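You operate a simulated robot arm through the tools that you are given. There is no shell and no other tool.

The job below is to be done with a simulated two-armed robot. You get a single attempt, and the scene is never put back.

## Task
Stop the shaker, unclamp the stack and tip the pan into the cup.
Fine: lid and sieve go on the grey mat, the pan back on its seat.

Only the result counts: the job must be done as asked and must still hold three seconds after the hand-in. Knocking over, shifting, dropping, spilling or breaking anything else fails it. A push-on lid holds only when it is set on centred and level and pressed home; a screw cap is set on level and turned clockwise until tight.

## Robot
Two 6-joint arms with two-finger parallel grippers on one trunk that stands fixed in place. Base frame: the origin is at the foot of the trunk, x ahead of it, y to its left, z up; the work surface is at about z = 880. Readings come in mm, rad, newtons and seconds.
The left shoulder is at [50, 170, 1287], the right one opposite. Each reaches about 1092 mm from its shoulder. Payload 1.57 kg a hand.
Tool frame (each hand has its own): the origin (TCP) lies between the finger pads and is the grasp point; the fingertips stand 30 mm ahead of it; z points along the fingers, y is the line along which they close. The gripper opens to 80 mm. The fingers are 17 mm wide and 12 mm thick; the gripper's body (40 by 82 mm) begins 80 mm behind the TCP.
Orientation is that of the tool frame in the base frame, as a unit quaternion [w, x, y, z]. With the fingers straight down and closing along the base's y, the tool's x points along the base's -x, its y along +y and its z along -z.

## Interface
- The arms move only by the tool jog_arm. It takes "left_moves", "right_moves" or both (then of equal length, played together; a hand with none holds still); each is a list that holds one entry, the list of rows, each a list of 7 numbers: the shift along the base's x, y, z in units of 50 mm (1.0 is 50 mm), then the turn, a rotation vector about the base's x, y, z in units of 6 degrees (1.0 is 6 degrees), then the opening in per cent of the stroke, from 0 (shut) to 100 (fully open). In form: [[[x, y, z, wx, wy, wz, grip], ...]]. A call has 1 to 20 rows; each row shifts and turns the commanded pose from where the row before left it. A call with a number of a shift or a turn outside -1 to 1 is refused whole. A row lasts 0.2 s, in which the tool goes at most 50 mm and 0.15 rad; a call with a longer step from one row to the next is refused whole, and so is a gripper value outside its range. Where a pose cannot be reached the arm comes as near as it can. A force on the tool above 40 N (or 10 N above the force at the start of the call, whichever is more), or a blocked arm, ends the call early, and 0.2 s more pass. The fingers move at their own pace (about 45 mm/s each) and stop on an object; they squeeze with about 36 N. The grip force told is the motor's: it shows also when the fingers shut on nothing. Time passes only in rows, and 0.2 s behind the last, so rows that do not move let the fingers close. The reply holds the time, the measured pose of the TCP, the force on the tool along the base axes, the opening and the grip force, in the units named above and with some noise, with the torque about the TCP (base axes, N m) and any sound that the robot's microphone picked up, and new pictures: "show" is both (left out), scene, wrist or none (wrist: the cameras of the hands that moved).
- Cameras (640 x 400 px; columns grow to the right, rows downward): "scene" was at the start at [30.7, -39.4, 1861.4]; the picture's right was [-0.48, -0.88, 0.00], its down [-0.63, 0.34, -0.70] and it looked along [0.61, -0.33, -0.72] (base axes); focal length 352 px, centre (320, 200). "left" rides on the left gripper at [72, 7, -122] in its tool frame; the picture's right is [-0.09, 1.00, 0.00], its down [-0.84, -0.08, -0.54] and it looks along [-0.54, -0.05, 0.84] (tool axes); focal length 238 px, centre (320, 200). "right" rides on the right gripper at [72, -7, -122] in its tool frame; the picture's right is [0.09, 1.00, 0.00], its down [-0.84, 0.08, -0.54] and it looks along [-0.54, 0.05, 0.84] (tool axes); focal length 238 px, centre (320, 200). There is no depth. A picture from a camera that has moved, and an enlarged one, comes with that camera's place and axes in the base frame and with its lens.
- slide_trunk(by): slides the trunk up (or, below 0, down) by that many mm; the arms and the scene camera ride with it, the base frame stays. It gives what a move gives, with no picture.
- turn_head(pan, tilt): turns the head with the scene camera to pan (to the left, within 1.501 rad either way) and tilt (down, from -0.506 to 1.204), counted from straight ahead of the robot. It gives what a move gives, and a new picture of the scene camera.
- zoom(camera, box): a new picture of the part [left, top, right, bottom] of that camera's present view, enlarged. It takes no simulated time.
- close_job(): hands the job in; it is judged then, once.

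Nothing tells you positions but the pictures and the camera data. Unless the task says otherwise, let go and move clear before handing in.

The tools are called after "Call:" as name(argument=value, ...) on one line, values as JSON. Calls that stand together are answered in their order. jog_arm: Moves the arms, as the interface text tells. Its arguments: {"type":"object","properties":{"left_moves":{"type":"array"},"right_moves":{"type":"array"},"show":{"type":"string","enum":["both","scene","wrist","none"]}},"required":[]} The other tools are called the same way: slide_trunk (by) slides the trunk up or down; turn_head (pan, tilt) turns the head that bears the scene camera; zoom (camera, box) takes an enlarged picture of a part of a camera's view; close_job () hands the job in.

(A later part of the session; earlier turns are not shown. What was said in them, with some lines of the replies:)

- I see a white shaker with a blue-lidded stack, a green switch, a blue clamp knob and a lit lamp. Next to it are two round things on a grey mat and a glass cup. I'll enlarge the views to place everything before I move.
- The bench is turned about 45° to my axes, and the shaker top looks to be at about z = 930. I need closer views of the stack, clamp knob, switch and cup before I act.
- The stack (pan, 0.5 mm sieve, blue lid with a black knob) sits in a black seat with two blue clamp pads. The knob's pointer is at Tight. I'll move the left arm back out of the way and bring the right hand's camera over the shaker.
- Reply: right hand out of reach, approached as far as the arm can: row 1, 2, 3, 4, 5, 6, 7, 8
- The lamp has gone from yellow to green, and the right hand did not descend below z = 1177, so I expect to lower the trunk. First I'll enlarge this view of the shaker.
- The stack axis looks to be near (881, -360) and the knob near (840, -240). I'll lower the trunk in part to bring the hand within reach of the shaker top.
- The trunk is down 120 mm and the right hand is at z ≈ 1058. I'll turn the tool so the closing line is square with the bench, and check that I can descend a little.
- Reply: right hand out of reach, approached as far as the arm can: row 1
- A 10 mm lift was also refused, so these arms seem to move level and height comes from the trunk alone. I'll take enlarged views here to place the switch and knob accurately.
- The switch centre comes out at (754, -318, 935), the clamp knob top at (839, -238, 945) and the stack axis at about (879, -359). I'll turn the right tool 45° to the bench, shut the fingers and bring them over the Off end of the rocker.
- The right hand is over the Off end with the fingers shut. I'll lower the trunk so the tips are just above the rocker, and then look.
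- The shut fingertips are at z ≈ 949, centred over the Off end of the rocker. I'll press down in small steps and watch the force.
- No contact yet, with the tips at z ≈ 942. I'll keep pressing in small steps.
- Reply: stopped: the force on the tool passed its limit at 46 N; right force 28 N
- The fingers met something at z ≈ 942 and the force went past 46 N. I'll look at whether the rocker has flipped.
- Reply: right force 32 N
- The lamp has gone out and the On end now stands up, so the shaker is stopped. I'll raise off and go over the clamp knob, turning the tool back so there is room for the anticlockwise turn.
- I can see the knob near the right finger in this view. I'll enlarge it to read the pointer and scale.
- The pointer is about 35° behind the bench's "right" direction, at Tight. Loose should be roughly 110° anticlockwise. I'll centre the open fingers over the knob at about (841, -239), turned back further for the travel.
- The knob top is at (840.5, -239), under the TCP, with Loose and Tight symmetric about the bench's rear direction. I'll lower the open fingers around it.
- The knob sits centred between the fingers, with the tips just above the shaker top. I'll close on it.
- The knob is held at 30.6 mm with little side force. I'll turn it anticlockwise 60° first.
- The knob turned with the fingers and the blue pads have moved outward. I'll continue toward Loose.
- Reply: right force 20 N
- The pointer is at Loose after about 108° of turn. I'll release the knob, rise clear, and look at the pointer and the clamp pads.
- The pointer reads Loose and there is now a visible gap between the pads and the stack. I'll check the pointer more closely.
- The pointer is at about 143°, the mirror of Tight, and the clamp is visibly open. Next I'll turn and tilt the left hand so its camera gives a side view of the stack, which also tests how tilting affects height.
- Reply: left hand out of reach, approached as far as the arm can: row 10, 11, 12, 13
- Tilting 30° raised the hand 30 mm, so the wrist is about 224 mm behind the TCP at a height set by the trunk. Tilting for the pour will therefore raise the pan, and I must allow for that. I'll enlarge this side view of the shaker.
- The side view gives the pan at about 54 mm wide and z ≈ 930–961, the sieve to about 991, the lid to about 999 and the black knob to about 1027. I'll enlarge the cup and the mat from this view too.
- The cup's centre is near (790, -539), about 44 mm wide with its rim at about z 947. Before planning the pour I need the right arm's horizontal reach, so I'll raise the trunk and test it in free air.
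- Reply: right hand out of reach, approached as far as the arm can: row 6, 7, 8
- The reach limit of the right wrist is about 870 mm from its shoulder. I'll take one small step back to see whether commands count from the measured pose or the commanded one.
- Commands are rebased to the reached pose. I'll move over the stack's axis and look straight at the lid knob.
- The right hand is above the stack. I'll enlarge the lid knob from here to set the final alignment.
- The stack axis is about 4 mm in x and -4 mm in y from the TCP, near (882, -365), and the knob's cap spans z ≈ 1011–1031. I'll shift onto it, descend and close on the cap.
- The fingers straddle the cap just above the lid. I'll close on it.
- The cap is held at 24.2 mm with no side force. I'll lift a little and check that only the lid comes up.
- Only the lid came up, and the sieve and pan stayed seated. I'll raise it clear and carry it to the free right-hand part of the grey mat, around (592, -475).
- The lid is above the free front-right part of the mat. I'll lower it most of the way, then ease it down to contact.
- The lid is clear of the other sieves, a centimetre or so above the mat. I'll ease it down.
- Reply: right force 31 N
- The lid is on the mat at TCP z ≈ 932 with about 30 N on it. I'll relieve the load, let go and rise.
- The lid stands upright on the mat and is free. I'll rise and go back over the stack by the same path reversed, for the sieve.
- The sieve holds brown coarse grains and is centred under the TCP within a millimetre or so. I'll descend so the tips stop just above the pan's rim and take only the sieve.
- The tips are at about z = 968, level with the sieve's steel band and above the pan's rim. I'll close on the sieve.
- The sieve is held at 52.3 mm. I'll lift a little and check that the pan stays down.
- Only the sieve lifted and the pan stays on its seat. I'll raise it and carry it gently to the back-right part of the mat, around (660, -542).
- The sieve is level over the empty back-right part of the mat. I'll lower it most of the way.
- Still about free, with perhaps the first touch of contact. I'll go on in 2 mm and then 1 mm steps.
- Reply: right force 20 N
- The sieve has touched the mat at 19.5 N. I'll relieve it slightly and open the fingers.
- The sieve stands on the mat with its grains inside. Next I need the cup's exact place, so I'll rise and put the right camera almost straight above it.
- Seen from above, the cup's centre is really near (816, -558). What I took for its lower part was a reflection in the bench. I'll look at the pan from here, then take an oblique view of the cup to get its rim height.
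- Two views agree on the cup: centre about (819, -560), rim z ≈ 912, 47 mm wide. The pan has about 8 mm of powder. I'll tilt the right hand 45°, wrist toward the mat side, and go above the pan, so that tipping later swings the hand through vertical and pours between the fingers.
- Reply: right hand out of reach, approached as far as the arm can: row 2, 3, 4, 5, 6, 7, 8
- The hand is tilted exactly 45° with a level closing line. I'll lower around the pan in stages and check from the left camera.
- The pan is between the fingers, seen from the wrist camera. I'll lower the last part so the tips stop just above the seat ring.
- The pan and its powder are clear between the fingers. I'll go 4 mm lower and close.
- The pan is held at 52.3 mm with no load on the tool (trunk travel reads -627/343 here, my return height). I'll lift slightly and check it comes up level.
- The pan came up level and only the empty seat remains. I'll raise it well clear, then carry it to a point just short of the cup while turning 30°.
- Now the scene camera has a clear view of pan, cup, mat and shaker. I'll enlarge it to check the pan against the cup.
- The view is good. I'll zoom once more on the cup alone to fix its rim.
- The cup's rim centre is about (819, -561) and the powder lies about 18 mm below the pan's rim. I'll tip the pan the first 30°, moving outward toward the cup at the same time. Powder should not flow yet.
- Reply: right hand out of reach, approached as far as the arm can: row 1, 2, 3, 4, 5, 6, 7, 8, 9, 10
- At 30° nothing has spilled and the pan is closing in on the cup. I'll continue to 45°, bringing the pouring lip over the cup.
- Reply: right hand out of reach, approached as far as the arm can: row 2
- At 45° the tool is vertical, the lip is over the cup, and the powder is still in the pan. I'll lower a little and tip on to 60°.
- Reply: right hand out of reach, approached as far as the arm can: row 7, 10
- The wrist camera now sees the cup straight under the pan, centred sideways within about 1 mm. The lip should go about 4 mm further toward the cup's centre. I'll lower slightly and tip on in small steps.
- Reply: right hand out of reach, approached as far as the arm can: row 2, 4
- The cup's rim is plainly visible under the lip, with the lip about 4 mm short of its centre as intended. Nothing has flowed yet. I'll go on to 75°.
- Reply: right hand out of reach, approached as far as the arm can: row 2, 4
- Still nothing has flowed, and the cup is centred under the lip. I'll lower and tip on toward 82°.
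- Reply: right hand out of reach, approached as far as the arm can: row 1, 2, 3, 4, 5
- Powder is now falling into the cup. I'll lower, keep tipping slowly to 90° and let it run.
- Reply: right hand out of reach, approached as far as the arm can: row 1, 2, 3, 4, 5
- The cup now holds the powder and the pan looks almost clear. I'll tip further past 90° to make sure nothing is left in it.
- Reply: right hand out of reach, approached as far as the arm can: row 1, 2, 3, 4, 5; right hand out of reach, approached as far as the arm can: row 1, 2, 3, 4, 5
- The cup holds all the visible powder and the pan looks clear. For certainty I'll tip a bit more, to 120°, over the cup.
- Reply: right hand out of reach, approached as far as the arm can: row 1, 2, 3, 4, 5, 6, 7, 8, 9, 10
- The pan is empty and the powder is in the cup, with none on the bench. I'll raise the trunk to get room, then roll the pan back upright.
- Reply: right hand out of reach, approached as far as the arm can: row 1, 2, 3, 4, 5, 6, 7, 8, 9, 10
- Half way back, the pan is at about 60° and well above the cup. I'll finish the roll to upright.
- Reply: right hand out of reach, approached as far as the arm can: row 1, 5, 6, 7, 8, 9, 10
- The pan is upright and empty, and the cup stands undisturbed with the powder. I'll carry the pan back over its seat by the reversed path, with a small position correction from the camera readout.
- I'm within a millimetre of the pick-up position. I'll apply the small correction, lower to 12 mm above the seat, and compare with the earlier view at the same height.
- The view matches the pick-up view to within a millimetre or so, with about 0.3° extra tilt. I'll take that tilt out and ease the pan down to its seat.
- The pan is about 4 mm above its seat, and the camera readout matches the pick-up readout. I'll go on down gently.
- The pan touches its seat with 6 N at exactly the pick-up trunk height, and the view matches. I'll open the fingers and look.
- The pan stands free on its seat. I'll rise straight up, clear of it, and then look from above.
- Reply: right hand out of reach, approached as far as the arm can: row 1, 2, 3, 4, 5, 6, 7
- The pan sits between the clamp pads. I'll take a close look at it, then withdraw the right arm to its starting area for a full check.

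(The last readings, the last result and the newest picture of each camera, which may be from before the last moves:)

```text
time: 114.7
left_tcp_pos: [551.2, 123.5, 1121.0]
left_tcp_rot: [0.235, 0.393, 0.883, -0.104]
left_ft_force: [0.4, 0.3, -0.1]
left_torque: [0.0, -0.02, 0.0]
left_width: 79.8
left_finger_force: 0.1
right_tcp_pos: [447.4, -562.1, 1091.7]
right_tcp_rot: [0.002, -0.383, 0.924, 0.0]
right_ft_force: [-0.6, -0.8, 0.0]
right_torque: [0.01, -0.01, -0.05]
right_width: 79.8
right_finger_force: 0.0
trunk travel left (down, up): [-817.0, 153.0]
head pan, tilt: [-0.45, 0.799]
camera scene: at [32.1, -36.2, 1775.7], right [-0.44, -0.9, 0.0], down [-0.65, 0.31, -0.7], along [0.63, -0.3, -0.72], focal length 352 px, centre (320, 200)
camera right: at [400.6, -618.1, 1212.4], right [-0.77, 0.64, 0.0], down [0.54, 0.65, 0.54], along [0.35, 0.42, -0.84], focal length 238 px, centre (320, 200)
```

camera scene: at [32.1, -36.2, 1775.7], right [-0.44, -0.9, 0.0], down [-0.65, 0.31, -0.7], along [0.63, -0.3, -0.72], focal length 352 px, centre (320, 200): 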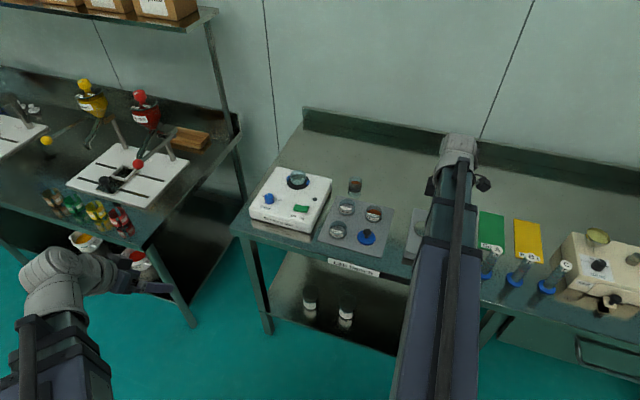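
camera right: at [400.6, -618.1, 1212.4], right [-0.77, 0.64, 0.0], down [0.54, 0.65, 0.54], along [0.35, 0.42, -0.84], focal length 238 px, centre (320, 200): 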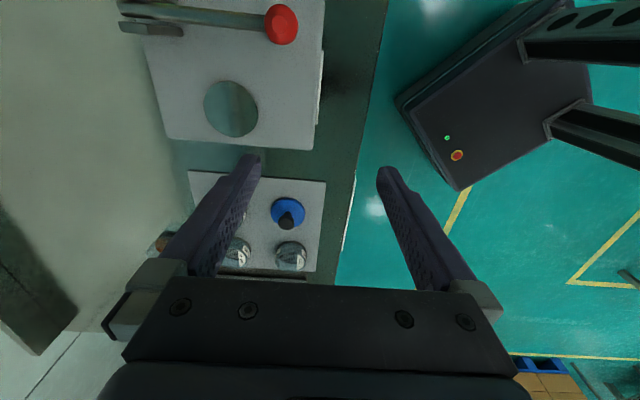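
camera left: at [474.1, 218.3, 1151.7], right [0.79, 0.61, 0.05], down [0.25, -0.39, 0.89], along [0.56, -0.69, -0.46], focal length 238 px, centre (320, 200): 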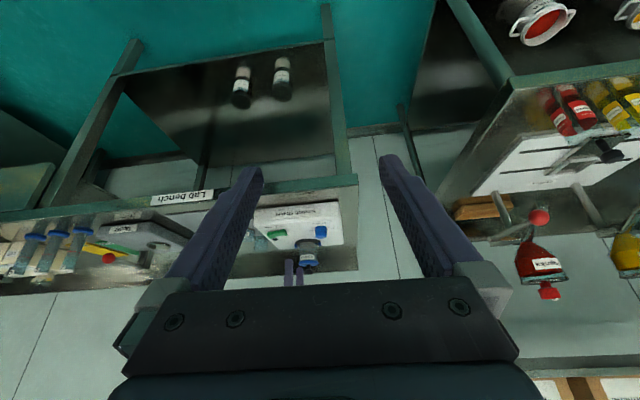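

The right arm is clear and the whole work area is in view. I'll enlarge it for a final check of switch, clamp, pan, cup and mat.

Call:
zoom(camera="scene", box=[240, 155, 340, 255])

Call:
zoom(camera="scene", box=[315, 165, 405, 265])

Call:
zoom(camera="scene", box=[280, 165, 320, 195])

```text
4.00 times, centred on (290, 205) of scene
camera zoom: at [32.1, -36.2, 1775.7], right [-0.44, -0.9, 0.0], down [-0.65, 0.31, -0.7], along [0.63, -0.3, -0.72], focal length 1408 px, centre (440, 180)
```

zoom: 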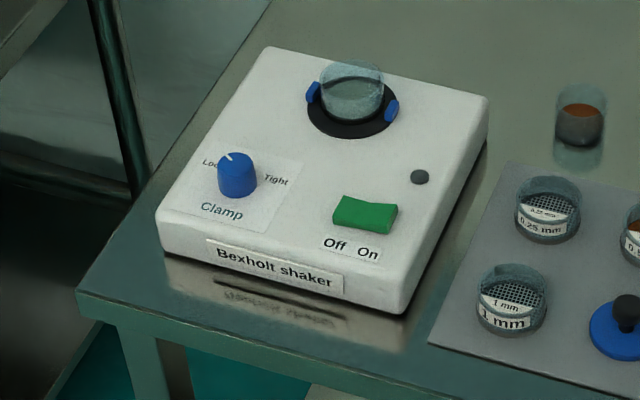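

```text
4.00 times, centred on (360, 215) of scene
camera zoom: at [32.1, -36.2, 1775.7], right [-0.44, -0.9, 0.0], down [-0.65, 0.31, -0.7], along [0.63, -0.3, -0.72], focal length 1408 px, centre (160, 140)
```

zoom: 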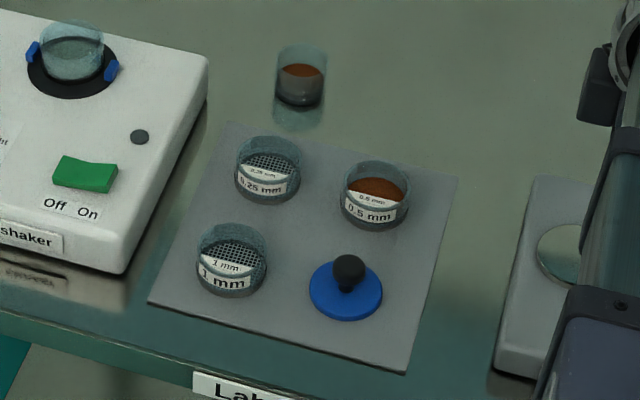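

```text
13.33 times, centred on (300, 180) of scene
camera zoom: at [32.1, -36.2, 1775.7], right [-0.44, -0.9, 0.0], down [-0.65, 0.31, -0.7], along [0.63, -0.3, -0.72], focal length 4694 px, centre (587, 467)
```

zoom: 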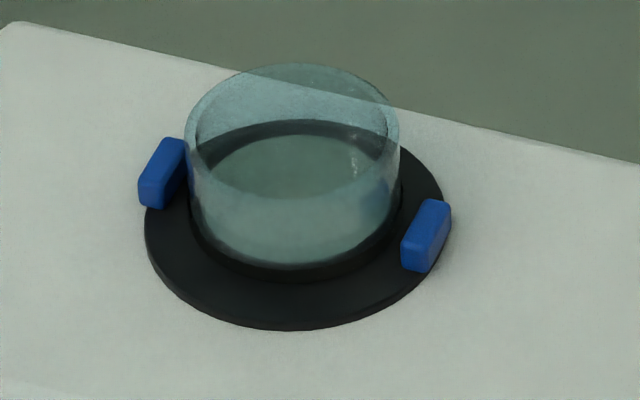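

The shaker is off with its lamp out, and the clamp pointer is at Loose. The lid and the 0.5 mm sieve stand on the mat, the powder is in the cup, and the empty pan is on its seat. Both hands are clear, so I'm handing in.

Call:
close_job()

```text
The job is handed in.
```

The job is done and handed in. In the last pictures before hand-in everything was in place. The verdict has not come back to me.

- **Shaker:** it is switched off and its lamp is out.
- **Clamp:** the knob is turned from Tight to Loose and both pads stand clear of the pan.
- **Pour:** the powder is in the cup. The pan looks empty and I saw no spill on the bench.
- **Lid and sieve:** both stand upright on the grey mat, and the sieve still holds its coarse grains.
- **Pan:** it is back on its seat, upright and centred between the open pads.

Both hands were empty and clear of the bench when I handed in.
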